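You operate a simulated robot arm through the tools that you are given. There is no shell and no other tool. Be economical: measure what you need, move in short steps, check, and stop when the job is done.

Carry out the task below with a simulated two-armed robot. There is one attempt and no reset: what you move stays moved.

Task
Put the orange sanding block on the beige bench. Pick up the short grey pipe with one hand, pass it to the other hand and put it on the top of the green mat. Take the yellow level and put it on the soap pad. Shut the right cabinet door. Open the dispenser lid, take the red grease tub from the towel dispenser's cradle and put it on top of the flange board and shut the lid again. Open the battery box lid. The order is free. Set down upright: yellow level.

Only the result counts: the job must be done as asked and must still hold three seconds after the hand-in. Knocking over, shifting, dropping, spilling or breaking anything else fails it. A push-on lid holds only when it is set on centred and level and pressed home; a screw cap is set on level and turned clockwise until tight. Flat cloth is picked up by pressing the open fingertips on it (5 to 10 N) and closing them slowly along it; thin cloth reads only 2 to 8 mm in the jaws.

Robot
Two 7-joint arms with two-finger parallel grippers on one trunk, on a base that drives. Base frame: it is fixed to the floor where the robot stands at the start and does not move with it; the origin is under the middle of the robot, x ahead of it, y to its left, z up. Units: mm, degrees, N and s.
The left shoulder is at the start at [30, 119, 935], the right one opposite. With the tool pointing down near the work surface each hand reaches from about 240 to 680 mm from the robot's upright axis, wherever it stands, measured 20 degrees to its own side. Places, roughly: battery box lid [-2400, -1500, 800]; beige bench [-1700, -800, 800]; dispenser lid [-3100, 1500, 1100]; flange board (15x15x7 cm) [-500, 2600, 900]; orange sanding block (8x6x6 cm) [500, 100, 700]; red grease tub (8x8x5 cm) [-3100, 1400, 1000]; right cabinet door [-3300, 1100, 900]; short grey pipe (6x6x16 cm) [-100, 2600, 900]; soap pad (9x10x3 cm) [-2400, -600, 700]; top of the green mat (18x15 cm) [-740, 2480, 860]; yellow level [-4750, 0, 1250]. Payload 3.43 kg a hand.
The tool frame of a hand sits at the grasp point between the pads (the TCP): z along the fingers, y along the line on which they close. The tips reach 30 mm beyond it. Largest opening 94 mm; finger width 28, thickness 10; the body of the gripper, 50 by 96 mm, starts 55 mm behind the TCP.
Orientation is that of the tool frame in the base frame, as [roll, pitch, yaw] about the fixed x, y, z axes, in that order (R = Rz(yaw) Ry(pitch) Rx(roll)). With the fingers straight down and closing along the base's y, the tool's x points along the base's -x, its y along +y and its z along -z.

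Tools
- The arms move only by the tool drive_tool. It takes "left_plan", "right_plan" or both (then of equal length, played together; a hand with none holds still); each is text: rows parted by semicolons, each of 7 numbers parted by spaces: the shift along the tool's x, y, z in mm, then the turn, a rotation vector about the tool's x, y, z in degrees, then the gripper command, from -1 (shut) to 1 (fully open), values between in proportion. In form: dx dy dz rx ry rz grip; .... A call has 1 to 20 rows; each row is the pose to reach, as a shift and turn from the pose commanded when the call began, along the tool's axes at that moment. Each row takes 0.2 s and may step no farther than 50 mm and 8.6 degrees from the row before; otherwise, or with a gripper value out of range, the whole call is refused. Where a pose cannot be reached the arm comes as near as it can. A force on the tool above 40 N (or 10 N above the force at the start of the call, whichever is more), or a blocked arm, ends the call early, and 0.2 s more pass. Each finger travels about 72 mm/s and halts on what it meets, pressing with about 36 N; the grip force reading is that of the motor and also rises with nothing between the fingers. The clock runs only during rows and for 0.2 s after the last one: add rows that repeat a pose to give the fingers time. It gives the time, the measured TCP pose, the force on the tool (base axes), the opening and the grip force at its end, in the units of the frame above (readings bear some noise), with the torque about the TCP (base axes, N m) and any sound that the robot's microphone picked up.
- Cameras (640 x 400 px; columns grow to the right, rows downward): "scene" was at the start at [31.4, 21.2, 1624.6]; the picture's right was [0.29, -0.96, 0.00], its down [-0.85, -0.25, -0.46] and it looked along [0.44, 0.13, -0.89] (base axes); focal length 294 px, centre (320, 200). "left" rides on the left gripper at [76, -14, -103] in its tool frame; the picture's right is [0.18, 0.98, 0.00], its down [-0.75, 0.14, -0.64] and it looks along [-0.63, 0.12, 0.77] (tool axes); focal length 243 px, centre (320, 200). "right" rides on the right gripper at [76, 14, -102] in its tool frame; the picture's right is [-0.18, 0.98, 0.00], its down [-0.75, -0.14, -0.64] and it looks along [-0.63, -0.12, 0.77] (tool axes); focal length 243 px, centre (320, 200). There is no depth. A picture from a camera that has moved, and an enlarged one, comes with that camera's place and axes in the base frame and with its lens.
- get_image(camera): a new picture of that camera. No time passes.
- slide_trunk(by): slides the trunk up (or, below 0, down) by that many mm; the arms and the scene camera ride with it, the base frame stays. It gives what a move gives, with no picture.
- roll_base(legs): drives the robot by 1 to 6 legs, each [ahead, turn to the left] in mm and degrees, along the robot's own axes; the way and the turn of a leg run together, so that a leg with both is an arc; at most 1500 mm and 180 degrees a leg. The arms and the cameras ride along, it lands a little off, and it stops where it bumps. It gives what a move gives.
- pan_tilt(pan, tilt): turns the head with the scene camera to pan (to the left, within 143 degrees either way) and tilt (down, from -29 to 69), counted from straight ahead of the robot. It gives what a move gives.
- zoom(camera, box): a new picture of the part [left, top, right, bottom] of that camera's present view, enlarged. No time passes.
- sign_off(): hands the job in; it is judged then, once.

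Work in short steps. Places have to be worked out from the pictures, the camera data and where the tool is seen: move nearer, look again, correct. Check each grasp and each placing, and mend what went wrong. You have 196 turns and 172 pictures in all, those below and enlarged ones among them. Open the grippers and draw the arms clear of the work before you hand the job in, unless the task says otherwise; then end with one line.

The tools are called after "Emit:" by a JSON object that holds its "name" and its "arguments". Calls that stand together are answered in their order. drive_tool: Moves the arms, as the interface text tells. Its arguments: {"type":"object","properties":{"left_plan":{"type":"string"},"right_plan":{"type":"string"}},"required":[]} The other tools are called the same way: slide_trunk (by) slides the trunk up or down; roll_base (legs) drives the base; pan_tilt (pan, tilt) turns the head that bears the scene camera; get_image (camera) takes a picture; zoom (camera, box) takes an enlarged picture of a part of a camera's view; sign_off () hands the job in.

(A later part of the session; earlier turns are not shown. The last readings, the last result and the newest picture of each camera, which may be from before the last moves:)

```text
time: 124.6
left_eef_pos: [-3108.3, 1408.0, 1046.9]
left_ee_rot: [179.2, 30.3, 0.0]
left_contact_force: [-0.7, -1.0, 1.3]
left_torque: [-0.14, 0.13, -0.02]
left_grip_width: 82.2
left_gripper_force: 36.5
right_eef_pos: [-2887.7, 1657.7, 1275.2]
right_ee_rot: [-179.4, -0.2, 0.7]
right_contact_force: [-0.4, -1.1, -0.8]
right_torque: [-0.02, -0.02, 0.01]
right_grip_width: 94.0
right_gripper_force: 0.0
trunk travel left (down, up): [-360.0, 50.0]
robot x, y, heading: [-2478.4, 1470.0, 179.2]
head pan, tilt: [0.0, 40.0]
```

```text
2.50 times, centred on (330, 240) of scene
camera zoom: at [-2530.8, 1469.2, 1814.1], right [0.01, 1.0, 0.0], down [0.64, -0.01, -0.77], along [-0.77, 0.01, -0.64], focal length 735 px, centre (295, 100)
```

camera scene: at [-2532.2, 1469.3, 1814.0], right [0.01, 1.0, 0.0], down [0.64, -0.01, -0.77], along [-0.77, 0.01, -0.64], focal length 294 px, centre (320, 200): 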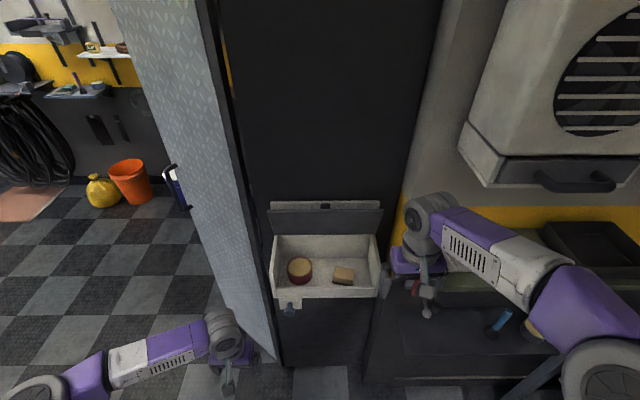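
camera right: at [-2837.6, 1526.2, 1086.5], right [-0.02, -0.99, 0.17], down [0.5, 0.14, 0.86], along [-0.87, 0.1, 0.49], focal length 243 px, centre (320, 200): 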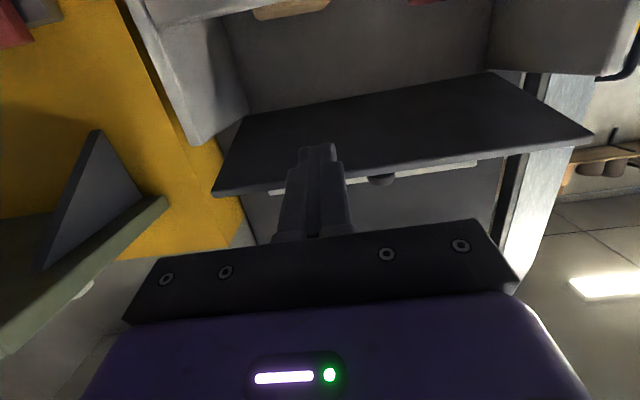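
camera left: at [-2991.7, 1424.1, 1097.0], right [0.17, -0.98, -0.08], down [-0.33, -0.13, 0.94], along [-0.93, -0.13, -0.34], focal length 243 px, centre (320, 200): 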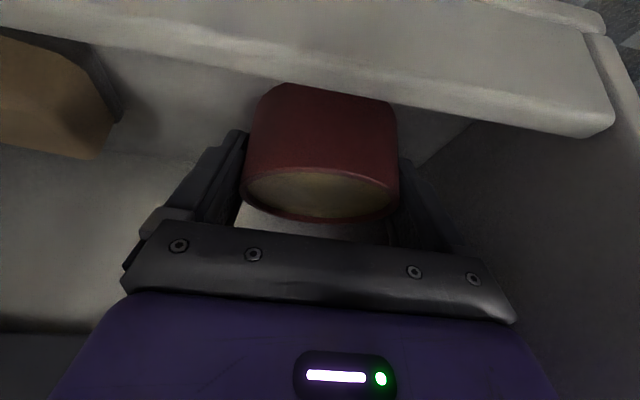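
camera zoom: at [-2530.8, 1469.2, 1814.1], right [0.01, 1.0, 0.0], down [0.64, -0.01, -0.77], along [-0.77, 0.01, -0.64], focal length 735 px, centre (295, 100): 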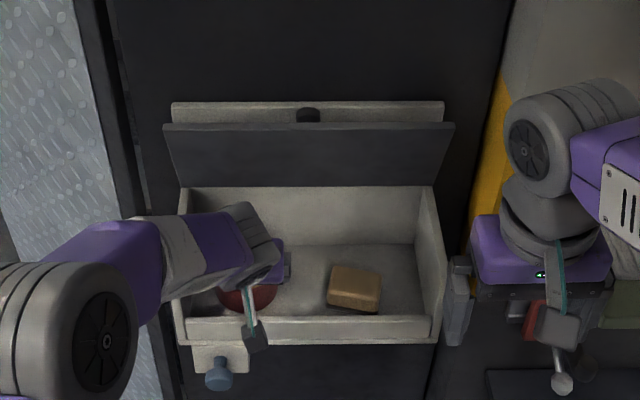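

The tub is gripped (82 mm). I lift it straight out and draw it back toward the robot.

Emit:
{"name": "drive_tool", "arguments": {"left_plan": "-10 0 -17 0 0 0 -1; -25 0 -43 0 0 0 -1; -42 0 -73 0 0 0 -1; -58 0 -100 0 0 0 -1; -24 0 -120 0 0 0 -1; 15 0 -142 0 0 0 -1; 53 0 -165 0 0 0 -1; 92 0 -187 0 0 0 -1"}}

Emit:
{"name": "get_image", "arguments": {"camera": "left"}}

Emit:
{"name": "zoom", "arguments": {"camera": "scene", "box": [240, 160, 420, 320]}}

```text
time: 126.4
left_eef_pos: [-2931.8, 1410.7, 1159.4]
left_ee_rot: [179.1, 30.2, 0.0]
left_contact_force: [-0.2, -0.1, -3.9]
left_torque: [-0.01, -0.01, -0.01]
left_grip_width: 82.3
left_gripper_force: 36.2
right_eef_pos: [-2886.5, 1656.8, 1276.4]
right_ee_rot: [-179.2, -0.1, 0.7]
right_contact_force: [-0.3, -0.4, 0.4]
right_torque: [0.0, 0.04, 0.0]
right_grip_width: 94.2
right_gripper_force: 0.0
trunk travel left (down, up): [-360.0, 50.0]
robot x, y, heading: [-2478.0, 1468.1, 179.4]
head pan, tilt: [0.0, 40.0]
```

```text
108 pictures are left
camera left: at [-2815.9, 1425.8, 1209.3], right [0.17, -0.98, -0.08], down [-0.33, -0.13, 0.94], along [-0.93, -0.13, -0.34], focal length 243 px, centre (320, 200)
```

left: 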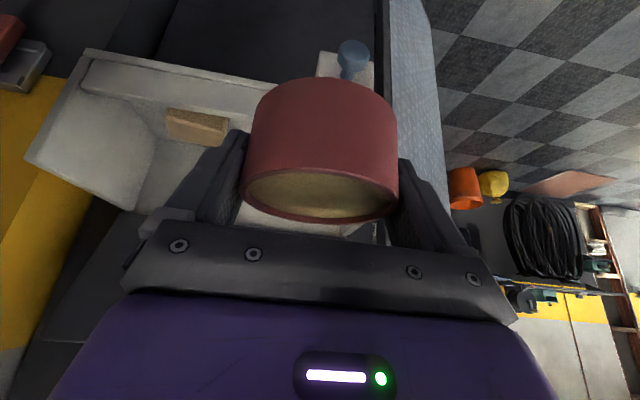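

```text
2.50 times, centred on (330, 240) of scene
camera zoom: at [-2528.8, 1469.5, 1814.2], right [0.01, 1.0, 0.0], down [0.64, -0.01, -0.77], along [-0.77, 0.01, -0.64], focal length 735 px, centre (295, 100)
```

zoom: 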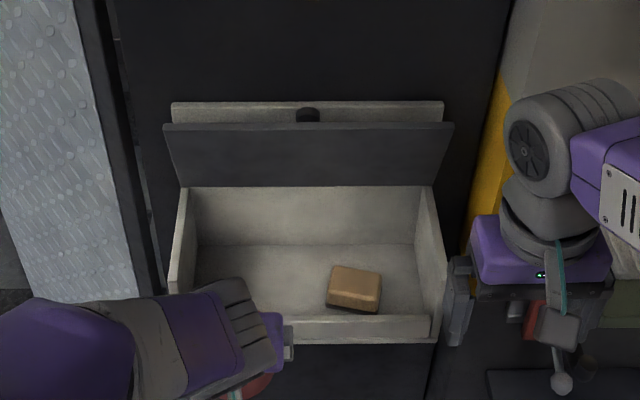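

The tub is free and the lid stays at ~79° (top edge ≈(-3132,1280)). To shut it, I tuck the left hand in, turn the right hand so its fingers close along x, and roll 150 mm closer.

Emit:
{"name": "drive_tool", "arguments": {"left_plan": "25 0 -14 0 0 0 -1; 50 0 -29 0 0 0 -1; 75 0 -43 0 0 0 -1; 100 0 -57 0 0 0 -1; 100 0 -57 0 0 0 -1; 100 0 -57 0 0 0 -1; 100 0 -57 0 0 0 -1; 100 0 -57 0 0 0 -1; 100 0 -57 0 0 0 -1; 100 0 -57 0 0 0 -1; 100 0 -57 0 0 0 -1; 100 0 -57 0 0 0 -1", "right_plan": "0 0 0 0 0 -7.5 0.28; 0 0 0 0 0 -15 0.28; 0 0 0 0 0 -22.5 0.28; 0 10 0 0 0 -30 0.28; 0 20 0 0 0 -37.5 0.28; 0 30 0 0 0 -45 0.28; 0 40 0 0 0 -52.5 0.28; 0 50 0 0 0 -60 0.28; 0 60 0 0 0 -67.5 0.28; 0 70 0 0 0 -75 0.28; 0 80 0 0 0 -82.5 0.28; 0 85 0 0 0 -90.5 0.28"}}

Emit:
{"name": "slide_trunk", "arguments": {"by": 45}}

Emit:
{"name": "roll_base", "arguments": {"legs": [[150, 0]]}}

Emit:
{"name": "get_image", "arguments": {"camera": "scene"}}

```text
time: 129.0
left_eef_pos: [-2823.0, 1412.3, 1164.2]
left_ee_rot: [179.2, 30.1, 0.0]
left_contact_force: [0.2, -1.1, -2.9]
left_torque: [-0.01, -0.03, -0.01]
left_grip_width: 82.2
left_gripper_force: 35.7
right_eef_pos: [-2887.3, 1571.4, 1275.6]
right_ee_rot: [179.9, -0.8, 91.3]
right_contact_force: [-0.3, -0.5, 0.5]
right_torque: [0.04, 0.0, 0.0]
right_grip_width: 60.1
right_gripper_force: 0.0
trunk travel left (down, up): [-360.0, 50.0]
robot x, y, heading: [-2476.1, 1464.5, 179.7]
head pan, tilt: [0.0, 40.0]
```

```text
time: 129.8
left_eef_pos: [-2821.8, 1411.5, 1207.6]
left_ee_rot: [179.2, 30.1, 0.0]
left_contact_force: [0.9, -0.5, -3.0]
left_torque: [-0.01, -0.01, -0.02]
left_grip_width: 82.2
left_gripper_force: 35.5
right_eef_pos: [-2887.4, 1573.3, 1319.6]
right_ee_rot: [179.9, -0.7, 91.2]
right_contact_force: [0.2, 0.3, 0.3]
right_torque: [-0.06, 0.0, -0.01]
right_grip_width: 60.2
right_gripper_force: 0.0
trunk travel left (down, up): [-405.0, 5.0]
robot x, y, heading: [-2476.9, 1464.4, 179.7]
head pan, tilt: [0.0, 40.0]
```

```text
time: 131.2
left_eef_pos: [-2976.3, 1411.0, 1209.1]
left_ee_rot: [179.3, 30.1, 0.4]
left_contact_force: [0.3, 0.4, -3.4]
left_torque: [-0.01, -0.03, -0.01]
left_grip_width: 82.2
left_gripper_force: 36.2
right_eef_pos: [-3042.3, 1571.6, 1320.5]
right_ee_rot: [179.9, -0.7, 91.6]
right_contact_force: [0.2, -0.6, -0.8]
right_torque: [0.02, -0.03, 0.02]
right_grip_width: 60.1
right_gripper_force: 0.0
trunk travel left (down, up): [-405.0, 5.0]
robot x, y, heading: [-2631.3, 1463.5, 179.8]
head pan, tilt: [0.0, 40.0]
```

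```text
106 pictures are left
camera scene: at [-2684.5, 1469.8, 1859.2], right [0.0, 1.0, 0.0], down [0.64, 0.0, -0.77], along [-0.77, 0.0, -0.64], focal length 294 px, centre (320, 200)
```

scene: 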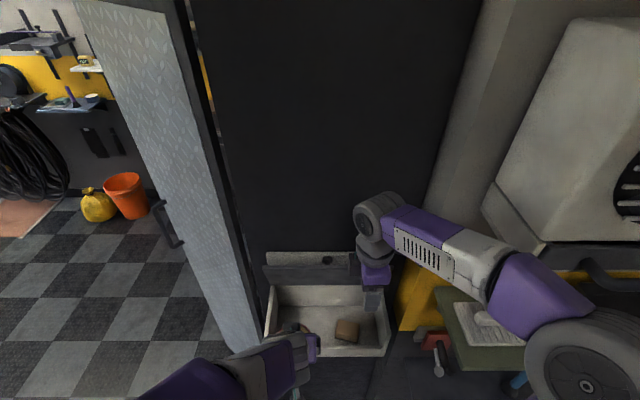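

The lid edge checks at (-3134,1280). I bring the right hand's open fingers over it and lower so one finger is behind the edge.

Emit:
{"name": "drive_tool", "arguments": {"right_plan": "0 -10 -20 0 0 0 0.28; 0 -45 -20 0 0 0 0.28; 0 -75 -20 0 0 0 0.28; 0 -75 0 0 0 0 0.28; 0 -75 14 0 0 0 0.28; 0 -75 22 0 0 0 0.28"}}

Emit:
{"name": "get_image", "arguments": {"camera": "right"}}

Emit:
{"name": "zoom", "arguments": {"camera": "scene", "box": [240, 180, 440, 360]}}

```text
time: 132.6
left_eef_pos: [-2975.3, 1411.3, 1208.6]
left_ee_rot: [179.2, 30.0, 0.5]
left_contact_force: [0.1, -0.3, -2.7]
left_torque: [0.02, 0.0, -0.02]
left_grip_width: 82.2
left_gripper_force: 35.8
right_eef_pos: [-3116.1, 1568.1, 1297.2]
right_ee_rot: [179.9, -0.8, 91.6]
right_contact_force: [-1.3, -0.7, -0.4]
right_torque: [0.0, -0.02, 0.01]
right_grip_width: 60.2
right_gripper_force: 0.0
trunk travel left (down, up): [-405.0, 5.0]
robot x, y, heading: [-2632.8, 1469.2, 179.8]
head pan, tilt: [0.0, 40.0]
```

```text
105 pictures are left
camera right: at [-3103.6, 1642.1, 1400.0], right [0.99, -0.16, 0.0], down [-0.12, -0.77, 0.63], along [-0.1, -0.62, -0.78], focal length 243 px, centre (320, 200)
```

right: 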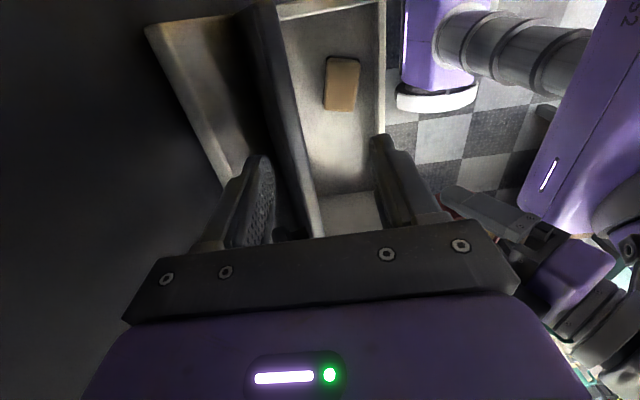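

```text
2.22 times, centred on (340, 270) of scene
camera zoom: at [-2685.1, 1469.8, 1859.1], right [0.0, 1.0, 0.0], down [0.64, 0.0, -0.77], along [-0.77, 0.0, -0.64], focal length 653 px, centre (276, 44)
```

zoom: 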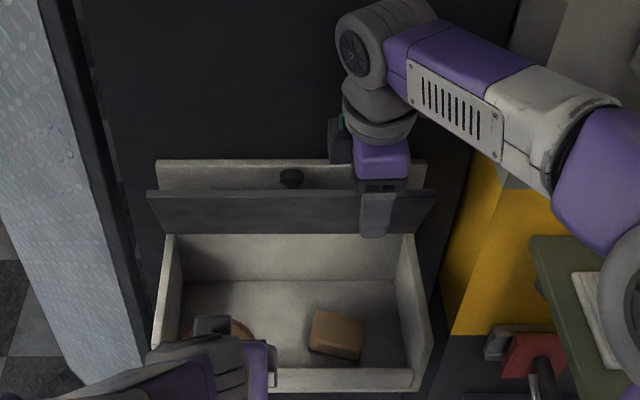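

One finger is behind the lid, the other in front. I pull forward and down along the arc.

Emit:
{"name": "drive_tool", "arguments": {"right_plan": "0 12 0 0 0 0 0.28; 0 26 3 0 0 0 0.28; 0 41 7 0 0 0 0.28; 0 55 14 0 0 0 0.28; 0 66 22 0 0 0 0.28; 0 75 32 0 0 0 0.28; 0 83 42 0 0 0 0.28; 0 94 62 0 0 0 0.28"}}

Emit:
{"name": "zoom", "arguments": {"camera": "scene", "box": [240, 180, 440, 360]}}

```text
time: 134.4
left_eef_pos: [-2976.3, 1410.5, 1208.4]
left_ee_rot: [179.2, 30.1, 0.4]
left_contact_force: [-0.4, -1.0, -2.9]
left_torque: [0.01, -0.03, -0.02]
left_grip_width: 82.3
left_gripper_force: 36.5
right_eef_pos: [-3024.1, 1571.3, 1235.8]
right_ee_rot: [180.0, -0.8, 91.6]
right_contact_force: [-0.9, -0.2, 0.2]
right_torque: [-0.01, -0.04, 0.01]
right_grip_width: 60.3
right_gripper_force: 0.0
trunk travel left (down, up): [-405.0, 5.0]
robot x, y, heading: [-2634.6, 1466.2, 180.0]
head pan, tilt: [0.0, 40.0]
```

```text
2.22 times, centred on (340, 270) of scene
camera zoom: at [-2685.5, 1469.9, 1859.1], right [0.0, 1.0, 0.0], down [0.64, 0.0, -0.77], along [-0.77, 0.0, -0.64], focal length 653 px, centre (276, 44)
```

zoom: 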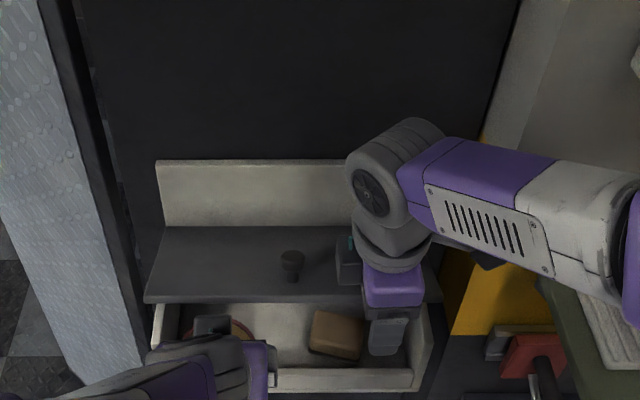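

The lid is nearly down. I raise the right hand, close it, and press the lid shut from above near its front.

Emit:
{"name": "drive_tool", "arguments": {"right_plan": "0 0 -30 0 0 0 0.28; 0 -10 -60 0 0 0 -0.4; 0 -36 -60 0 0 0 -1; 0 -36 -60 0 0 0 -1; 0 -36 -25 0 0 0 -1; 0 -36 5 0 0 0 -1; 0 -36 25 0 0 0 -1; 0 -36 40 0 0 0 -1; 0 -36 52 0 0 0 -1; 0 -36 60 0 0 0 -1; 0 -36 66 0 0 0 -1; 0 -36 71 0 0 0 -1; 0 -36 76 0 0 0 -1"}}

Emit:
{"name": "zoom", "arguments": {"camera": "scene", "box": [240, 180, 440, 360]}}

```text
time: 137.1
left_eef_pos: [-2973.6, 1412.2, 1208.5]
left_ee_rot: [179.1, 30.3, 0.3]
left_contact_force: [0.5, -0.7, -3.4]
left_torque: [0.0, -0.04, 0.03]
left_grip_width: 82.0
left_gripper_force: 36.1
right_eef_pos: [-3057.8, 1572.1, 1171.4]
right_ee_rot: [-179.4, -0.6, 91.5]
right_contact_force: [12.9, 3.3, 25.5]
right_torque: [-0.21, -0.45, 0.16]
right_grip_width: 0.0
right_gripper_force: 33.0
trunk travel left (down, up): [-405.0, 5.0]
robot x, y, heading: [-2626.1, 1469.3, 179.5]
head pan, tilt: [0.0, 40.0]
stopped in row 13 (right hand): the force on the tool passed its limit at 47 N (the readings are from after the stop); the commanded pose is now the measured one
```

```text
2.22 times, centred on (340, 270) of scene
camera zoom: at [-2681.4, 1470.3, 1859.4], right [0.0, 1.0, 0.0], down [0.64, 0.0, -0.77], along [-0.77, 0.0, -0.64], focal length 653 px, centre (276, 44)
```

zoom: 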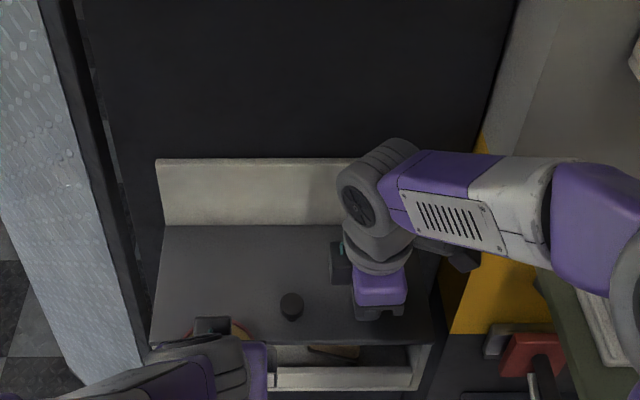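

The lid met its stop at the expected height: shut. I lift and tuck the right hand, then drive back to the wall bench with the tub.

Emit:
{"name": "drive_tool", "arguments": {"right_plan": "0 0 -40 0 0 0 -1; 0 0 -85 0 0 0 -1; 0 10 -110 0 0 7.5 0; 0 40 -110 0 0 15 1; 0 70 -110 0 0 22.5 1; 0 100 -110 0 0 30 1; 0 130 -110 0 0 37.5 1; 0 150 -110 0 0 45 1; 0 150 -110 0 0 52.5 1; 0 150 -110 0 0 60 1; 0 150 -110 0 0 67.5 1; 0 150 -110 0 0 75 1; 0 150 -110 0 0 82.5 1; 0 150 -110 0 0 90 1"}}

Emit:
{"name": "zoom", "arguments": {"camera": "scene", "box": [240, 180, 440, 360]}}

Emit:
{"name": "roll_base", "arguments": {"legs": [[-200, 0], [0, -90], [0, -90], [1100, 0], [930, 0], [0, 90]]}}

Emit:
{"name": "pan_tilt", "arguments": {"pan": 5, "tilt": 40}}

Emit:
{"name": "get_image", "arguments": {"camera": "scene"}}

```text
time: 140.1
left_eef_pos: [-2976.9, 1412.7, 1208.6]
left_ee_rot: [179.2, 30.1, 0.5]
left_contact_force: [0.7, 0.3, -1.9]
left_torque: [-0.01, -0.04, 0.03]
left_grip_width: 82.4
left_gripper_force: 35.7
right_eef_pos: [-2910.9, 1575.2, 1276.6]
right_ee_rot: [-179.4, 0.6, 1.4]
right_contact_force: [-1.3, 0.7, -0.7]
right_torque: [-0.01, 0.02, 0.0]
right_grip_width: 93.8
right_gripper_force: 0.1
trunk travel left (down, up): [-405.0, 5.0]
robot x, y, heading: [-2630.6, 1465.0, 179.7]
head pan, tilt: [0.0, 40.0]
```

```text
2.22 times, centred on (340, 270) of scene
camera zoom: at [-2685.5, 1469.9, 1859.1], right [0.0, 1.0, 0.0], down [0.64, 0.0, -0.77], along [-0.77, 0.0, -0.64], focal length 653 px, centre (276, 44)
```

zoom: 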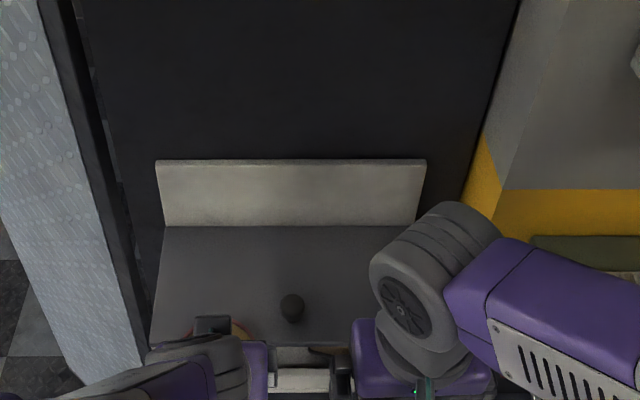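

```text
time: 162.8
left_eef_pos: [-445.8, 1862.8, 1209.5]
left_ee_rot: [179.1, 30.1, -88.7]
left_contact_force: [0.3, -0.3, -3.8]
left_torque: [0.03, 0.01, 0.01]
left_grip_width: 82.2
left_gripper_force: 35.6
right_eef_pos: [-282.2, 1799.5, 1277.1]
right_ee_rot: [-179.4, 0.4, -87.5]
right_contact_force: [0.3, -0.5, -0.1]
right_torque: [-0.02, -0.03, 0.0]
right_grip_width: 93.8
right_gripper_force: 0.1
trunk travel left (down, up): [-405.0, 5.0]
robot x, y, heading: [-386.4, 1520.2, 90.8]
head pan, tilt: [0.0, 40.0]
```

```text
time: 163.5
left_eef_pos: [-446.3, 1862.8, 1208.3]
left_ee_rot: [179.1, 30.2, -88.8]
left_contact_force: [0.1, -0.3, -2.8]
left_torque: [-0.01, 0.03, 0.02]
left_grip_width: 81.7
left_gripper_force: 35.8
right_eef_pos: [-280.4, 1798.8, 1277.9]
right_ee_rot: [-179.4, 0.6, -87.5]
right_contact_force: [-0.7, 0.9, -0.4]
right_torque: [0.0, -0.02, -0.02]
right_grip_width: 94.0
right_gripper_force: 0.2
trunk travel left (down, up): [-405.0, 5.0]
robot x, y, heading: [-385.0, 1519.7, 90.5]
head pan, tilt: [5.0, 40.0]
```

```text
100 pictures are left
camera scene: at [-392.4, 1575.6, 1859.1], right [0.99, 0.1, 0.0], down [0.06, -0.64, -0.77], along [-0.08, 0.76, -0.64], focal length 294 px, centre (320, 200)
```

scene: 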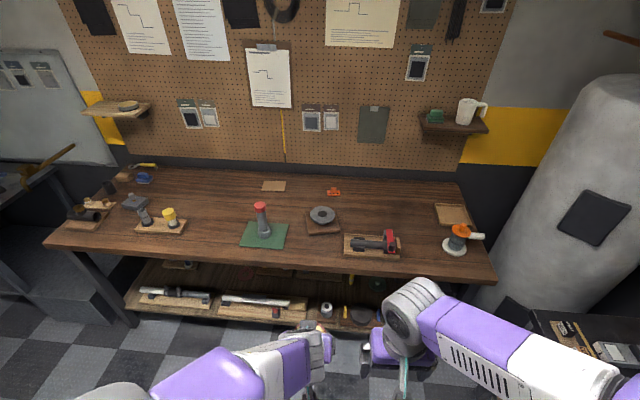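

Back at the bench; pipe still upright on the mat. I roll forward to y≈2000 and lower the trunk.

Emit:
{"name": "roll_base", "arguments": {"legs": [[475, 0]]}}

Emit:
{"name": "slide_trunk", "arguments": {"by": -100}}

Emit:
{"name": "pan_tilt", "arguments": {"pan": 8, "tilt": 55}}

Emit:
{"name": "get_image", "arguments": {"camera": "scene"}}

```text
time: 166.3
left_eef_pos: [-448.6, 2327.6, 1208.5]
left_ee_rot: [179.2, 30.1, -89.0]
left_contact_force: [0.1, 0.3, -3.6]
left_torque: [0.0, 0.01, -0.01]
left_grip_width: 81.7
left_gripper_force: 35.5
right_eef_pos: [-286.0, 2265.9, 1278.4]
right_ee_rot: [-179.5, 0.6, -87.9]
right_contact_force: [0.2, -0.3, -0.4]
right_torque: [0.01, -0.03, 0.0]
right_grip_width: 94.0
right_gripper_force: 0.1
trunk travel left (down, up): [-405.0, 5.0]
robot x, y, heading: [-388.0, 1983.3, 90.4]
head pan, tilt: [5.0, 40.0]
```

```text
time: 167.6
left_eef_pos: [-449.4, 2328.8, 1108.3]
left_ee_rot: [179.1, 30.0, -89.0]
left_contact_force: [0.1, -0.2, -3.0]
left_torque: [-0.02, 0.0, 0.01]
left_grip_width: 81.9
left_gripper_force: 36.0
right_eef_pos: [-285.2, 2265.1, 1178.0]
right_ee_rot: [-179.4, 0.7, -87.8]
right_contact_force: [-0.1, 0.7, 0.6]
right_torque: [-0.02, 0.02, 0.02]
right_grip_width: 93.8
right_gripper_force: 0.0
trunk travel left (down, up): [-305.0, 105.0]
robot x, y, heading: [-389.5, 1985.2, 90.4]
head pan, tilt: [5.0, 40.0]
```

```text
time: 168.4
left_eef_pos: [-450.1, 2329.4, 1107.9]
left_ee_rot: [179.1, 30.0, -89.0]
left_contact_force: [-0.5, -0.4, -3.3]
left_torque: [-0.03, -0.02, 0.02]
left_grip_width: 81.5
left_gripper_force: 36.4
right_eef_pos: [-285.0, 2264.9, 1177.9]
right_ee_rot: [-179.4, 0.6, -87.8]
right_contact_force: [0.7, -1.1, 0.6]
right_torque: [-0.01, -0.02, -0.01]
right_grip_width: 94.2
right_gripper_force: 0.0
trunk travel left (down, up): [-305.0, 105.0]
robot x, y, heading: [-393.1, 1986.4, 90.5]
head pan, tilt: [8.0, 55.0]
```

```text
99 pictures are left
camera scene: at [-399.9, 2027.7, 1738.5], right [0.99, 0.15, 0.0], down [0.12, -0.81, -0.57], along [-0.08, 0.57, -0.82], focal length 294 px, centre (320, 200)
```

scene: 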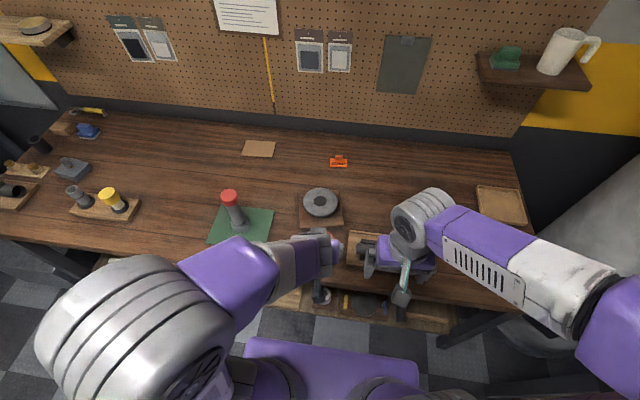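

Flange top centre is about (-480,2580,935). I carry the tub above it and check with the left camera.

Emit:
{"name": "drive_tool", "arguments": {"left_plan": "-32 4 28 0 0 0 -1; -64 8 56 0 0 0 -1; -96 13 84 0 0 0 -1; -128 17 111 0 0 0 -1; -160 22 139 0 0 0 -1; -193 26 167 0 0 0 -1"}}

Emit:
{"name": "get_image", "arguments": {"camera": "left"}}

Emit:
{"name": "zoom", "arguments": {"camera": "scene", "box": [240, 130, 400, 250]}}

```text
time: 169.8
left_eef_pos: [-481.9, 2579.3, 1060.2]
left_ee_rot: [179.2, 30.0, -89.1]
left_contact_force: [-0.7, 0.0, -3.0]
left_torque: [0.01, -0.05, 0.0]
left_grip_width: 82.0
left_gripper_force: 36.4
right_eef_pos: [-285.1, 2265.6, 1175.9]
right_ee_rot: [-179.5, 0.5, -87.8]
right_contact_force: [-0.2, 0.3, 0.8]
right_torque: [-0.02, -0.01, 0.0]
right_grip_width: 93.8
right_gripper_force: 0.1
trunk travel left (down, up): [-305.0, 105.0]
robot x, y, heading: [-387.0, 1981.9, 90.6]
head pan, tilt: [8.0, 55.0]
```

```text
98 pictures are left
camera left: at [-465.3, 2461.3, 1110.0], right [-0.98, -0.18, -0.08], down [-0.14, 0.33, 0.93], along [-0.15, 0.93, -0.35], focal length 243 px, centre (320, 200)
```

left: 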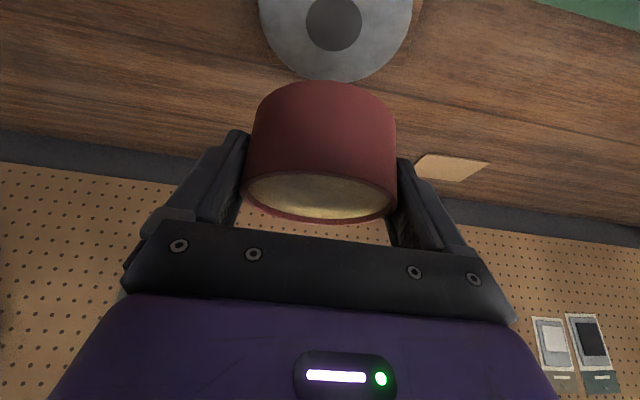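

```text
3.33 times, centred on (320, 190) of scene
camera zoom: at [-400.2, 2029.8, 1738.3], right [0.99, 0.15, 0.0], down [0.12, -0.81, -0.57], along [-0.08, 0.57, -0.82], focal length 980 px, centre (320, 233)
```

zoom: 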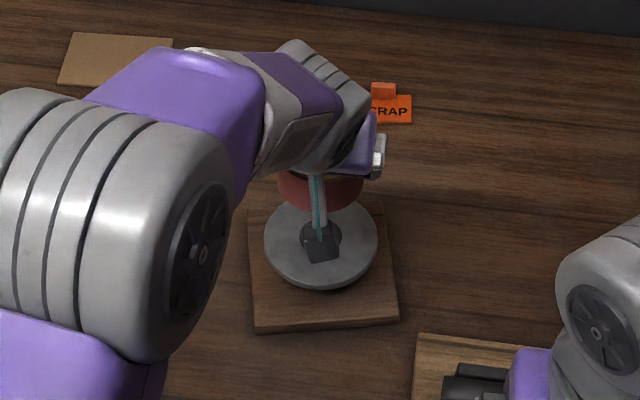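

The flange centre is directly beneath (within 3 mm). I lower gently until contact.

Emit:
{"name": "drive_tool", "arguments": {"left_plan": "20 0 34.6 0 0 0 -1; 32.5 0 56.3 0 0 0 -1; 37 0 64 0 0 0 -1; 39 0 67.5 0 0 0 -1; 40.5 0 70 0 0 0 -1; 42 0 72.7 0 0 0 -1; 43 0 74.5 0 0 0 -1; 44 0 76.2 0 0 0 -1"}}

Emit:
{"name": "get_image", "arguments": {"camera": "left"}}

```text
time: 171.6
left_eef_pos: [-483.1, 2578.1, 973.4]
left_ee_rot: [179.0, 30.2, -89.0]
left_contact_force: [-0.3, -1.0, -3.8]
left_torque: [0.0, -0.02, -0.04]
left_grip_width: 81.8
left_gripper_force: 35.8
right_eef_pos: [-284.7, 2265.9, 1177.3]
right_ee_rot: [-179.4, 0.5, -87.7]
right_contact_force: [-1.0, 0.3, -0.3]
right_torque: [0.0, -0.03, 0.01]
right_grip_width: 94.0
right_gripper_force: 0.1
trunk travel left (down, up): [-305.0, 105.0]
robot x, y, heading: [-391.2, 1980.8, 90.3]
head pan, tilt: [8.0, 55.0]
```

```text
96 pictures are left
camera left: at [-465.7, 2461.9, 1023.1], right [-0.98, -0.18, -0.08], down [-0.14, 0.33, 0.94], along [-0.15, 0.93, -0.35], focal length 243 px, centre (320, 200)
```

left: 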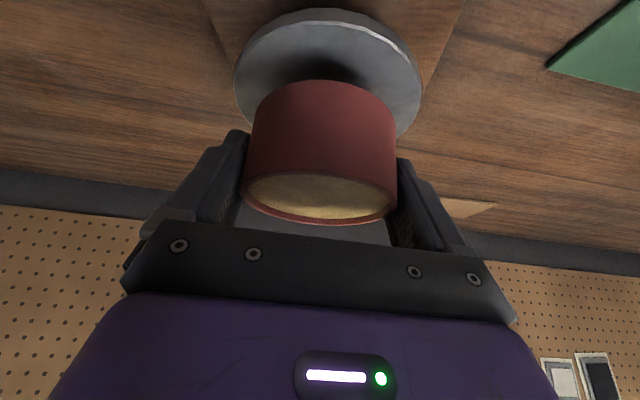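

Still a small gap (no contact force). I continue in 2 mm steps.

Emit:
{"name": "drive_tool", "arguments": {"left_plan": "1 0 1.7 0 0 0 -1; 2 0 3.5 0 0 0 -1; 3 0 5.2 0 0 0 -1; 4 0 6.9 0 0 0 -1; 5 0 8.7 0 0 0 -1; 6 0 10.4 0 0 0 -1"}}

```text
time: 173.0
left_eef_pos: [-485.7, 2580.1, 961.0]
left_ee_rot: [179.2, 30.3, -89.0]
left_contact_force: [-0.7, 0.6, -2.9]
left_torque: [-0.01, -0.02, -0.01]
left_grip_width: 82.0
left_gripper_force: 36.1
right_eef_pos: [-284.9, 2265.7, 1177.1]
right_ee_rot: [-179.4, 0.5, -87.7]
right_contact_force: [0.5, 0.7, 0.6]
right_torque: [-0.03, -0.01, -0.03]
right_grip_width: 94.3
right_gripper_force: 0.1
trunk travel left (down, up): [-305.0, 105.0]
robot x, y, heading: [-391.3, 1983.8, 90.5]
head pan, tilt: [8.0, 55.0]
```

No contact yet; keep lowering in small steps.

Emit:
{"name": "drive_tool", "arguments": {"left_plan": "1 0 1.7 0 0 0 -1; 2 0 3.5 0 0 0 -1; 3 0 5.2 0 0 0 -1; 4 0 6.9 0 0 0 -1; 5 0 8.7 0 0 0 -1; 6 0 10.4 0 0 0 -1; 7 0 12.1 0 0 0 -1; 8 0 13.8 0 0 0 -1"}}

Emit:
{"name": "get_image", "arguments": {"camera": "left"}}

```text
time: 174.8
left_eef_pos: [-484.8, 2577.8, 950.0]
left_ee_rot: [179.2, 30.5, -89.0]
left_contact_force: [-3.5, -3.0, 24.3]
left_torque: [-0.04, 0.0, 0.11]
left_grip_width: 82.1
left_gripper_force: 35.9
right_eef_pos: [-285.2, 2261.7, 1178.1]
right_ee_rot: [-179.4, 0.7, -87.7]
right_contact_force: [0.2, 0.4, -0.2]
right_torque: [0.0, -0.01, 0.0]
right_grip_width: 94.1
right_gripper_force: 0.0
trunk travel left (down, up): [-305.0, 105.0]
robot x, y, heading: [-389.8, 1982.0, 90.3]
head pan, tilt: [8.0, 55.0]
```

```text
95 pictures are left
camera left: at [-467.2, 2461.0, 998.3], right [-0.98, -0.18, -0.08], down [-0.14, 0.32, 0.94], along [-0.15, 0.93, -0.34], focal length 243 px, centre (320, 200)
```

left: 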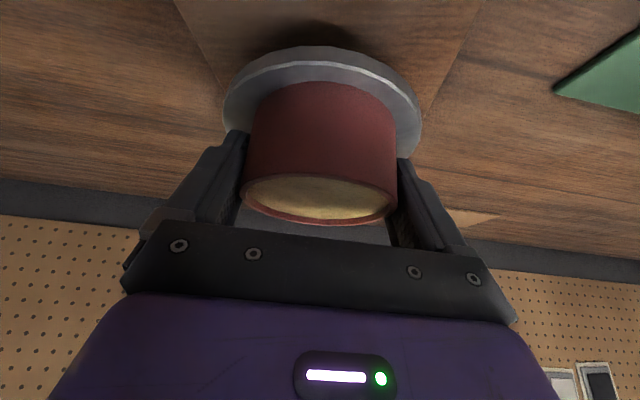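

Tub rests on the flange, centred (27 N). I ease up, open slowly and withdraw along the fingers.

Emit:
{"name": "drive_tool", "arguments": {"left_plan": "-1 0 -2 0 0 0 -1; -1 0 -2 0 0 0 0.75; -1 0 -2 0 0 0 0.9; -1 0 -2 0 0 0 1; -1 0 -2 0 0 0 1; -1 0 -12 0 0 0 1; -1 0 -30 0 0 0 1; -1 0 -60 0 0 0 1; -1 0 -100 0 0 0 1; -1 0 -140 0 0 0 1"}}

Emit:
{"name": "get_image", "arguments": {"camera": "left"}}

```text
time: 177.0
left_eef_pos: [-483.3, 2509.2, 1066.6]
left_ee_rot: [179.2, 30.1, -89.0]
left_contact_force: [-0.4, 0.5, 0.8]
left_torque: [0.01, 0.01, 0.0]
left_grip_width: 93.9
left_gripper_force: 0.1
right_eef_pos: [-284.9, 2263.1, 1177.5]
right_ee_rot: [-179.3, 0.6, -87.9]
right_contact_force: [0.5, 0.0, -0.5]
right_torque: [-0.02, 0.03, -0.01]
right_grip_width: 93.9
right_gripper_force: 0.1
trunk travel left (down, up): [-305.0, 105.0]
robot x, y, heading: [-389.8, 1983.6, 90.2]
head pan, tilt: [8.0, 55.0]
```

```text
94 pictures are left
camera left: at [-465.3, 2390.3, 1117.8], right [-0.98, -0.18, -0.08], down [-0.14, 0.33, 0.94], along [-0.15, 0.93, -0.35], focal length 243 px, centre (320, 200)
```

left: 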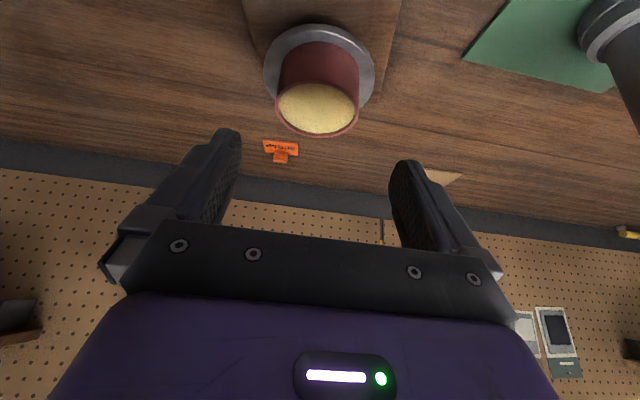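

The tub stands on the flange, lid shut, pipe on the mat. Next the cabinet door: I back off, tuck the left arm and drive toward the door's outer (south) side.

Emit:
{"name": "roll_base", "arguments": {"legs": [[-450, 0]]}}

Emit:
{"name": "drive_tool", "arguments": {"left_plan": "30 10 -15 0 7.5 0 1; 60 20 -30 0 15 0 1; 90 30 -45 0 22.5 0 1; 120 40 -60 0 30 0 1; 150 50 -75 0 30 0 1"}}

Emit:
{"name": "roll_base", "arguments": {"legs": [[0, 90], [1200, 0], [710, 0], [0, 75], [950, 0], [0, -60]]}}

Emit:
{"name": "pan_tilt", "arguments": {"pan": 0, "tilt": 20}}

Emit:
{"name": "get_image", "arguments": {"camera": "scene"}}

```text
time: 179.7
left_eef_pos: [-478.1, 2067.4, 1068.6]
left_ee_rot: [179.1, 30.1, -89.1]
left_contact_force: [0.1, -0.6, -0.2]
left_torque: [0.04, -0.01, 0.03]
left_grip_width: 93.9
left_gripper_force: 0.1
right_eef_pos: [-280.9, 1822.3, 1177.2]
right_ee_rot: [-179.4, 0.6, -88.0]
right_contact_force: [0.0, 0.4, 0.4]
right_torque: [0.0, 0.0, 0.04]
right_grip_width: 94.1
right_gripper_force: 0.0
trunk travel left (down, up): [-305.0, 105.0]
robot x, y, heading: [-388.9, 1542.3, 90.2]
head pan, tilt: [8.0, 55.0]
```

```text
time: 180.9
left_eef_pos: [-523.8, 1897.1, 1058.6]
left_ee_rot: [179.3, 0.1, -88.7]
left_contact_force: [0.2, -0.5, 0.0]
left_torque: [0.0, -0.02, 0.0]
left_grip_width: 94.0
left_gripper_force: 0.1
right_eef_pos: [-282.3, 1821.6, 1177.9]
right_ee_rot: [-179.3, 0.6, -87.9]
right_contact_force: [-0.8, -0.2, 0.8]
right_torque: [0.04, -0.01, -0.05]
right_grip_width: 94.1
right_gripper_force: 0.0
trunk travel left (down, up): [-305.0, 105.0]
robot x, y, heading: [-388.7, 1541.8, 90.5]
head pan, tilt: [8.0, 55.0]
```

```text
time: 204.7
left_eef_pos: [-2814.3, 328.8, 1059.9]
left_ee_rot: [179.3, 0.1, 17.6]
left_contact_force: [-0.3, 0.9, 0.3]
left_torque: [-0.01, -0.01, -0.02]
left_grip_width: 93.9
left_gripper_force: 0.1
right_eef_pos: [-2808.5, 582.8, 1177.5]
right_ee_rot: [-179.4, 0.6, 18.3]
right_contact_force: [-0.1, 0.0, 0.7]
right_torque: [0.01, -0.01, 0.02]
right_grip_width: 94.1
right_gripper_force: 0.1
trunk travel left (down, up): [-305.0, 105.0]
robot x, y, heading: [-2512.3, 559.0, -163.5]
head pan, tilt: [8.0, 55.0]
```

```text
time: 205.7
left_eef_pos: [-2813.6, 328.9, 1059.9]
left_ee_rot: [179.3, 0.1, 17.6]
left_contact_force: [-0.2, -0.5, -0.2]
left_torque: [0.0, 0.04, 0.0]
left_grip_width: 93.7
left_gripper_force: 0.0
right_eef_pos: [-2808.8, 582.4, 1177.6]
right_ee_rot: [-179.5, 0.6, 18.3]
right_contact_force: [0.3, 0.4, -0.2]
right_torque: [0.03, -0.01, -0.03]
right_grip_width: 93.9
right_gripper_force: 0.0
trunk travel left (down, up): [-305.0, 105.0]
robot x, y, heading: [-2507.5, 559.6, -163.3]
head pan, tilt: [0.0, 20.0]
```

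```text
93 pictures are left
camera scene: at [-2569.3, 544.7, 1790.4], right [-0.29, 0.96, 0.0], down [0.33, 0.1, -0.94], along [-0.9, -0.27, -0.34], focal length 294 px, centre (320, 200)
```

scene: 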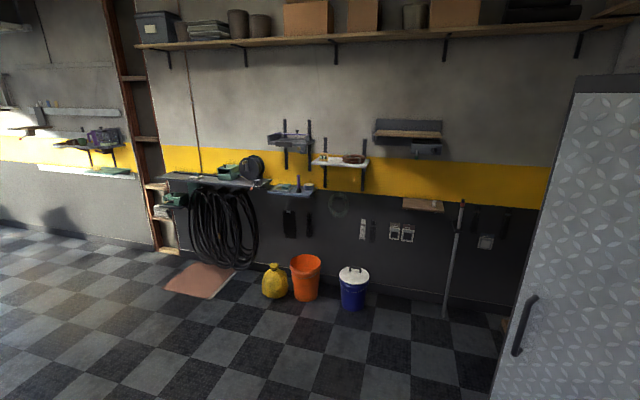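

The shelves with the level are ahead on the far wall (around px 330,160). I pan right to view the door leaf.

Emit:
{"name": "pan_tilt", "arguments": {"pan": -45, "tilt": 25}}

Emit:
{"name": "get_image", "arguments": {"camera": "scene"}}

```text
time: 206.8
left_eef_pos: [-2813.3, 329.5, 1060.4]
left_ee_rot: [179.2, 0.0, 17.6]
left_contact_force: [-1.1, -0.2, 0.3]
left_torque: [0.02, -0.04, -0.01]
left_grip_width: 93.9
left_gripper_force: 0.0
right_eef_pos: [-2808.7, 583.2, 1177.6]
right_ee_rot: [-179.5, 0.6, 18.3]
right_contact_force: [0.1, -0.6, 0.9]
right_torque: [-0.01, 0.03, -0.04]
right_grip_width: 94.2
right_gripper_force: 0.0
trunk travel left (down, up): [-305.0, 105.0]
robot x, y, heading: [-2507.3, 558.8, -163.5]
head pan, tilt: [-45.0, 25.0]
```

```text
92 pictures are left
camera scene: at [-2561.1, 615.1, 1782.4], right [0.47, 0.88, 0.0], down [0.37, -0.2, -0.91], along [-0.8, 0.43, -0.42], focal length 294 px, centre (320, 200)
```

scene: 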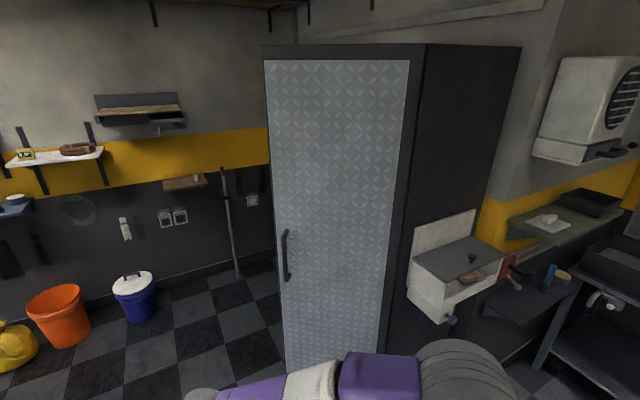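

The leaf is hinged at about (-3200,1255) with its free edge near (-3536,942). I drive to about (-3480,450) facing +y, to push it shut with the left hand.

Emit:
{"name": "roll_base", "arguments": {"legs": [[0, -10], [976, 0], [0, -96]]}}

Emit:
{"name": "pan_tilt", "arguments": {"pan": 0, "tilt": 35}}

Emit:
{"name": "get_image", "arguments": {"camera": "scene"}}

```text
time: 216.6
left_eef_pos: [-3636.5, 814.9, 1060.0]
left_ee_rot: [179.3, 0.0, -87.6]
left_contact_force: [0.4, 0.1, -0.3]
left_torque: [0.0, 0.0, 0.04]
left_grip_width: 94.5
left_gripper_force: 0.1
right_eef_pos: [-3392.1, 742.6, 1177.0]
right_ee_rot: [-179.3, 0.5, -87.0]
right_contact_force: [0.3, 0.1, 0.2]
right_torque: [0.02, -0.02, 0.02]
right_grip_width: 93.8
right_gripper_force: 0.1
trunk travel left (down, up): [-305.0, 105.0]
robot x, y, heading: [-3494.2, 459.6, 91.3]
head pan, tilt: [-45.0, 25.0]
```

```text
time: 217.7
left_eef_pos: [-3635.4, 814.9, 1058.4]
left_ee_rot: [179.4, 0.1, -87.7]
left_contact_force: [0.0, -0.8, -0.2]
left_torque: [0.0, 0.03, 0.01]
left_grip_width: 94.2
left_gripper_force: 0.1
right_eef_pos: [-3391.6, 742.4, 1178.0]
right_ee_rot: [-179.4, 0.5, -87.1]
right_contact_force: [-0.9, -0.1, 0.2]
right_torque: [0.01, 0.0, -0.01]
right_grip_width: 93.8
right_gripper_force: 0.1
trunk travel left (down, up): [-305.0, 105.0]
robot x, y, heading: [-3493.1, 458.5, 91.4]
head pan, tilt: [0.0, 35.0]
```

```text
91 pictures are left
camera scene: at [-3494.0, 520.6, 1766.7], right [1.0, 0.02, 0.0], down [0.01, -0.57, -0.82], along [-0.02, 0.82, -0.57], focal length 294 px, centre (320, 200)
```

scene: 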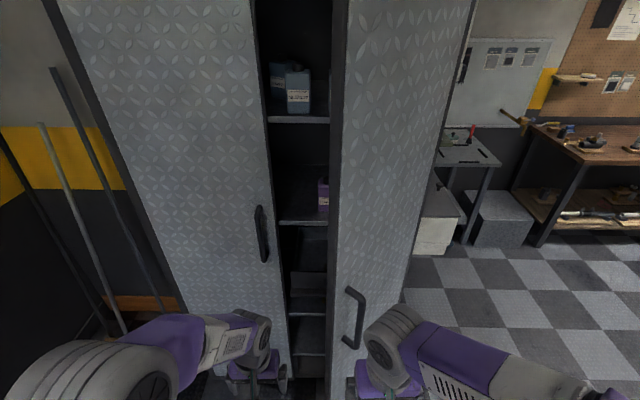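

Triangulated: hinge (-3187,1274), free edge (-3471,923), handle at z≈1137; left door is already shut. I point the closed right hand forward at z≈950, just outside the leaf below the handle.

Emit:
{"name": "drive_tool", "arguments": {"right_plan": "-10 1 20 0 -8 0 -1; -25 2 45 0 -16 0 -1; -45 3 70 0 -24 0 -1; -65 3 95 0 -32 0 -1; -85 4 120 0 -40 0 -1; -105 5 145 0 -48 0 -1; -125 6 170 0 -56 0 -1; -145 7 190 0 -64 0 -1; -165 8 210 0 -72 0 -1; -185 8 228 0 -80 0 -1"}}

Emit:
{"name": "get_image", "arguments": {"camera": "scene"}}

```text
time: 219.9
left_eef_pos: [-3635.1, 815.6, 1060.7]
left_ee_rot: [179.3, 0.0, -87.7]
left_contact_force: [-0.5, 0.2, 0.8]
left_torque: [-0.01, 0.02, 0.02]
left_grip_width: 94.3
left_gripper_force: 0.1
right_eef_pos: [-3437.0, 922.8, 957.6]
right_ee_rot: [-174.0, 80.5, -81.7]
right_contact_force: [-0.3, 0.4, 0.1]
right_torque: [-0.01, -0.03, -0.03]
right_grip_width: 0.1
right_gripper_force: 32.6
right hand out of reach, approached as far as the arm can: row 4, 5, 6, 7, 8, 9, 10
trunk travel left (down, up): [-305.0, 105.0]
robot x, y, heading: [-3494.3, 458.4, 91.4]
head pan, tilt: [0.0, 35.0]
```

```text
90 pictures are left
camera scene: at [-3493.7, 521.1, 1766.6], right [1.0, 0.02, 0.0], down [0.01, -0.57, -0.82], along [-0.02, 0.82, -0.57], focal length 294 px, centre (320, 200)
```

scene: 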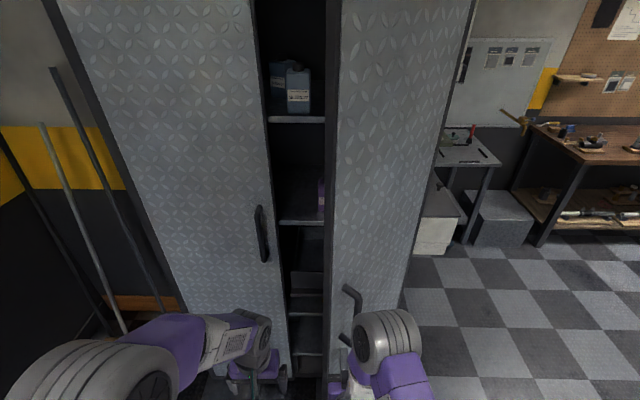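

The hand is at the leaf. I push along the arc toward closed.

Emit:
{"name": "drive_tool", "arguments": {"right_plan": "-6 14 36 0 0 0 -1; -12.5 28 72 0 0 0 -1; -17 46 99 0 0 0 -1; -22 64 127 0 0 0 -1; -27 77 157 0 0 0 -1; -32.6 89 187 0 0 0 -1; -38 97 219 0 0 0 -1; -43 104 251 0 0 0 -1; -49 106 284 0 0 0 -1; -54 107 316 0 0 0 -1"}}

Emit:
{"name": "get_image", "arguments": {"camera": "scene"}}

```text
time: 222.1
left_eef_pos: [-3636.0, 813.5, 1059.5]
left_ee_rot: [179.2, 0.2, -87.5]
left_contact_force: [-1.3, 2.7, -1.4]
left_torque: [-0.21, -0.07, 0.0]
left_grip_width: 93.9
left_gripper_force: 0.0
right_eef_pos: [-3557.6, 1225.7, 955.5]
right_ee_rot: [-175.9, 80.8, -83.7]
right_contact_force: [18.5, -79.4, 25.4]
right_torque: [1.57, 0.1, -0.96]
right_grip_width: 0.1
right_gripper_force: 32.8
trunk travel left (down, up): [-305.0, 105.0]
robot x, y, heading: [-3490.6, 461.6, 91.4]
head pan, tilt: [0.0, 35.0]
stopped in row 10 (right hand): the force on the tool passed its limit at 210 N (the readings are from after the stop); the commanded pose is now the measured one
```

```text
89 pictures are left
camera scene: at [-3493.8, 517.3, 1766.9], right [1.0, 0.02, 0.0], down [0.01, -0.57, -0.82], along [-0.02, 0.82, -0.57], focal length 294 px, centre (320, 200)
```

scene: 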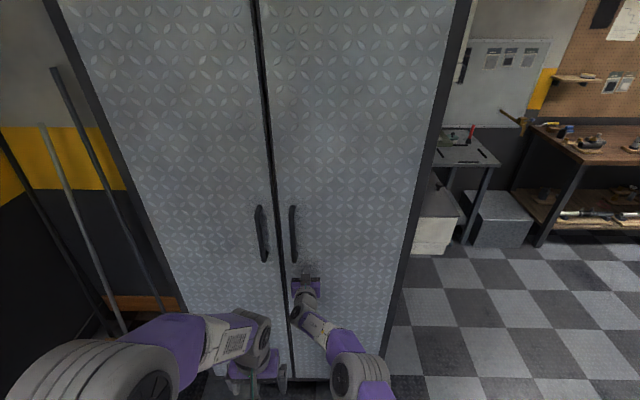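

The door is shut flush. I withdraw the hand, un-tilt it, and check that the door stays shut.

Emit:
{"name": "drive_tool", "arguments": {"right_plan": "4 0 -40 0 0 0 -1; 10 0 -85 0 0 0 -1; 17 0 -130 0 0 0 -1; 24 0 -175 0 0 0 -1; 30 -30 -215 0 0 0 -1; 20 -60 -240 0 8 0 -1; 0 -85 -250 0 16 0 0; -20 -105 -255 0 24 0 1; -40 -120 -260 0 32 0 1; -60 -130 -265 0 40 0 1; -80 -140 -270 0 48 0 1; -100 -140 -280 0 56 0 1; -120 -140 -290 0 64 0 1; -140 -140 -300 0 72 0 1; -160 -140 -310 0 80 0 1"}}

Emit:
{"name": "get_image", "arguments": {"camera": "scene"}}

```text
refused: row 5 steps farther than a row can; nothing moved
```

```text
88 pictures are left
camera scene: at [-3493.8, 517.3, 1766.9], right [1.0, 0.02, 0.0], down [0.01, -0.57, -0.82], along [-0.02, 0.82, -0.57], focal length 294 px, centre (320, 200)
```

scene: 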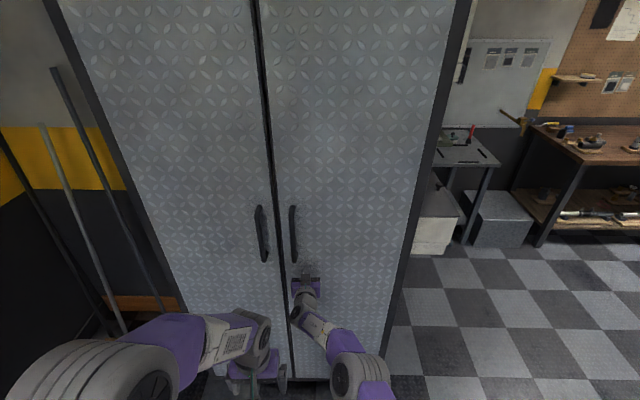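

Steps need to be shorter; I resend the withdrawal, then back off and turn toward the far-wall shelves.

Emit:
{"name": "drive_tool", "arguments": {"right_plan": "4 0 -40 0 0 0 -1; 10 0 -85 0 0 0 -1; 17 0 -130 0 0 0 -1; 24 0 -172 0 0 0 -1; 28 -20 -208 0 0 0 -1; 20 -45 -235 0 8 0 -1; 5 -65 -250 0 16 0 0; -15 -85 -255 0 24 0 1; -35 -100 -260 0 32 0 1; -55 -110 -265 0 40 0 1; -75 -120 -270 0 48 0 1; -95 -125 -280 0 56 0 1; -115 -130 -290 0 64 0 1; -135 -130 -300 0 72 0 1; -155 -130 -310 0 80 0 1"}}

Emit:
{"name": "zoom", "arguments": {"camera": "scene", "box": [160, 0, 480, 400]}}

Emit:
{"name": "roll_base", "arguments": {"legs": [[-320, 0], [0, 89], [550, 0]]}}

Emit:
{"name": "pan_tilt", "arguments": {"pan": 0, "tilt": 25}}

Emit:
{"name": "get_image", "arguments": {"camera": "scene"}}

```text
time: 225.3
left_eef_pos: [-3636.2, 815.2, 1059.4]
left_ee_rot: [179.2, 0.1, -87.6]
left_contact_force: [0.5, 0.2, -1.3]
left_torque: [-0.03, 0.02, 0.02]
left_grip_width: 94.1
left_gripper_force: 0.0
right_eef_pos: [-3418.5, 954.2, 1160.1]
right_ee_rot: [-179.4, 0.3, -87.4]
right_contact_force: [0.7, -0.2, 0.8]
right_torque: [0.0, 0.01, 0.0]
right_grip_width: 93.9
right_gripper_force: 0.1
trunk travel left (down, up): [-305.0, 105.0]
robot x, y, heading: [-3491.2, 458.5, 91.4]
head pan, tilt: [0.0, 35.0]
```

```text
1.00 times, centred on (320, 200) of scene (not enlarged: the box is as wide or as high as the picture)
camera zoom: at [-3494.3, 521.0, 1766.6], right [1.0, 0.02, 0.0], down [0.01, -0.57, -0.82], along [-0.02, 0.82, -0.57], focal length 294 px, centre (320, 200)
```

zoom: 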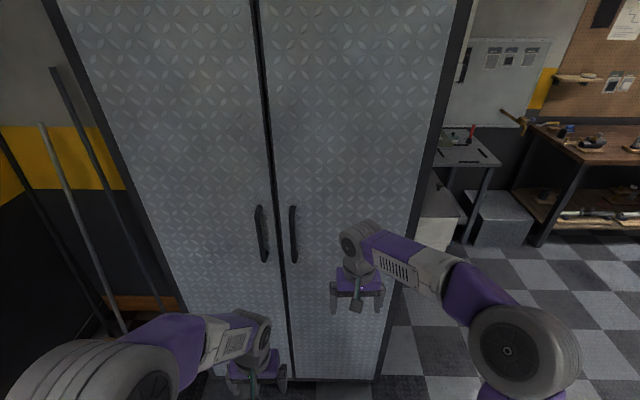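

```text
time: 234.3
left_eef_pos: [-4406.6, -58.8, 1059.7]
left_ee_rot: [179.2, 0.1, 4.5]
left_contact_force: [-0.6, 1.2, 0.0]
left_torque: [0.0, -0.04, -0.01]
left_grip_width: 94.0
left_gripper_force: 0.1
right_eef_pos: [-4553.3, 152.0, 1161.1]
right_ee_rot: [-179.4, 0.4, 4.7]
right_contact_force: [0.1, 0.3, 0.0]
right_torque: [-0.01, -0.01, 0.01]
right_grip_width: 94.0
right_gripper_force: 0.1
trunk travel left (down, up): [-305.0, 105.0]
robot x, y, heading: [-4056.2, 99.6, -176.4]
head pan, tilt: [0.0, 35.0]
```

```text
time: 235.0
left_eef_pos: [-4406.4, -58.9, 1059.4]
left_ee_rot: [179.2, 0.1, 4.6]
left_contact_force: [0.4, 0.1, -0.6]
left_torque: [-0.02, -0.03, -0.03]
left_grip_width: 94.1
left_gripper_force: 0.0
right_eef_pos: [-4553.1, 153.2, 1161.9]
right_ee_rot: [-179.3, 0.3, 4.8]
right_contact_force: [-0.1, -0.2, 0.4]
right_torque: [-0.03, -0.01, 0.0]
right_grip_width: 94.0
right_gripper_force: 0.0
trunk travel left (down, up): [-305.0, 105.0]
robot x, y, heading: [-4055.8, 98.7, -176.4]
head pan, tilt: [0.0, 25.0]
```

```text
86 pictures are left
camera scene: at [-4118.5, 96.8, 1782.4], right [-0.06, 1.0, 0.0], down [0.42, 0.03, -0.91], along [-0.9, -0.06, -0.42], focal length 294 px, centre (320, 200)
```

scene: 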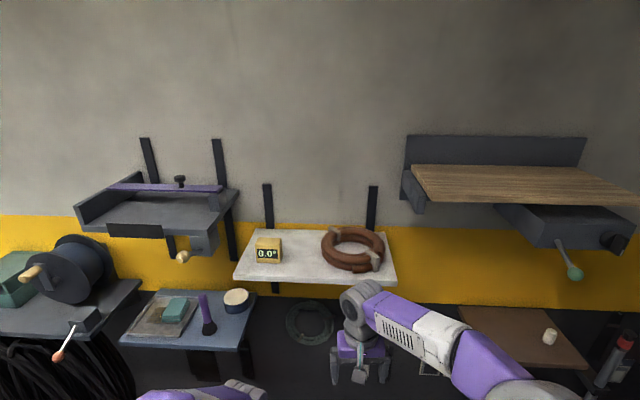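

The level is the small yellow box with a "0.0°" display; it triangulates to about (-4790,-88,1317) on the white shelf. I zoom in on it.

Emit:
{"name": "zoom", "arguments": {"camera": "scene", "box": [220, 200, 340, 300]}}

```text
4.00 times, centred on (280, 250) of scene
camera zoom: at [-4118.5, 96.8, 1782.4], right [-0.06, 1.0, 0.0], down [0.42, 0.03, -0.91], along [-0.9, -0.06, -0.42], focal length 1176 px, centre (480, 0)
```

zoom: 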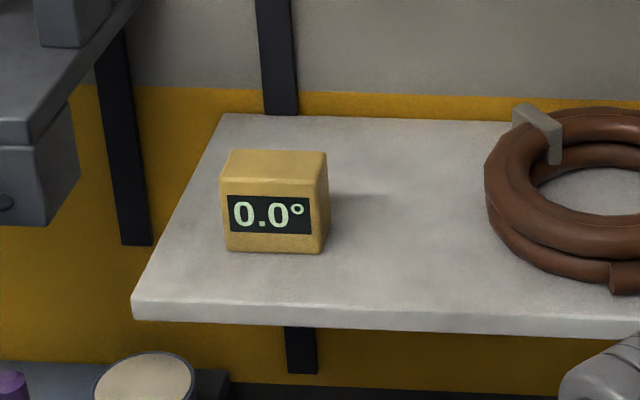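

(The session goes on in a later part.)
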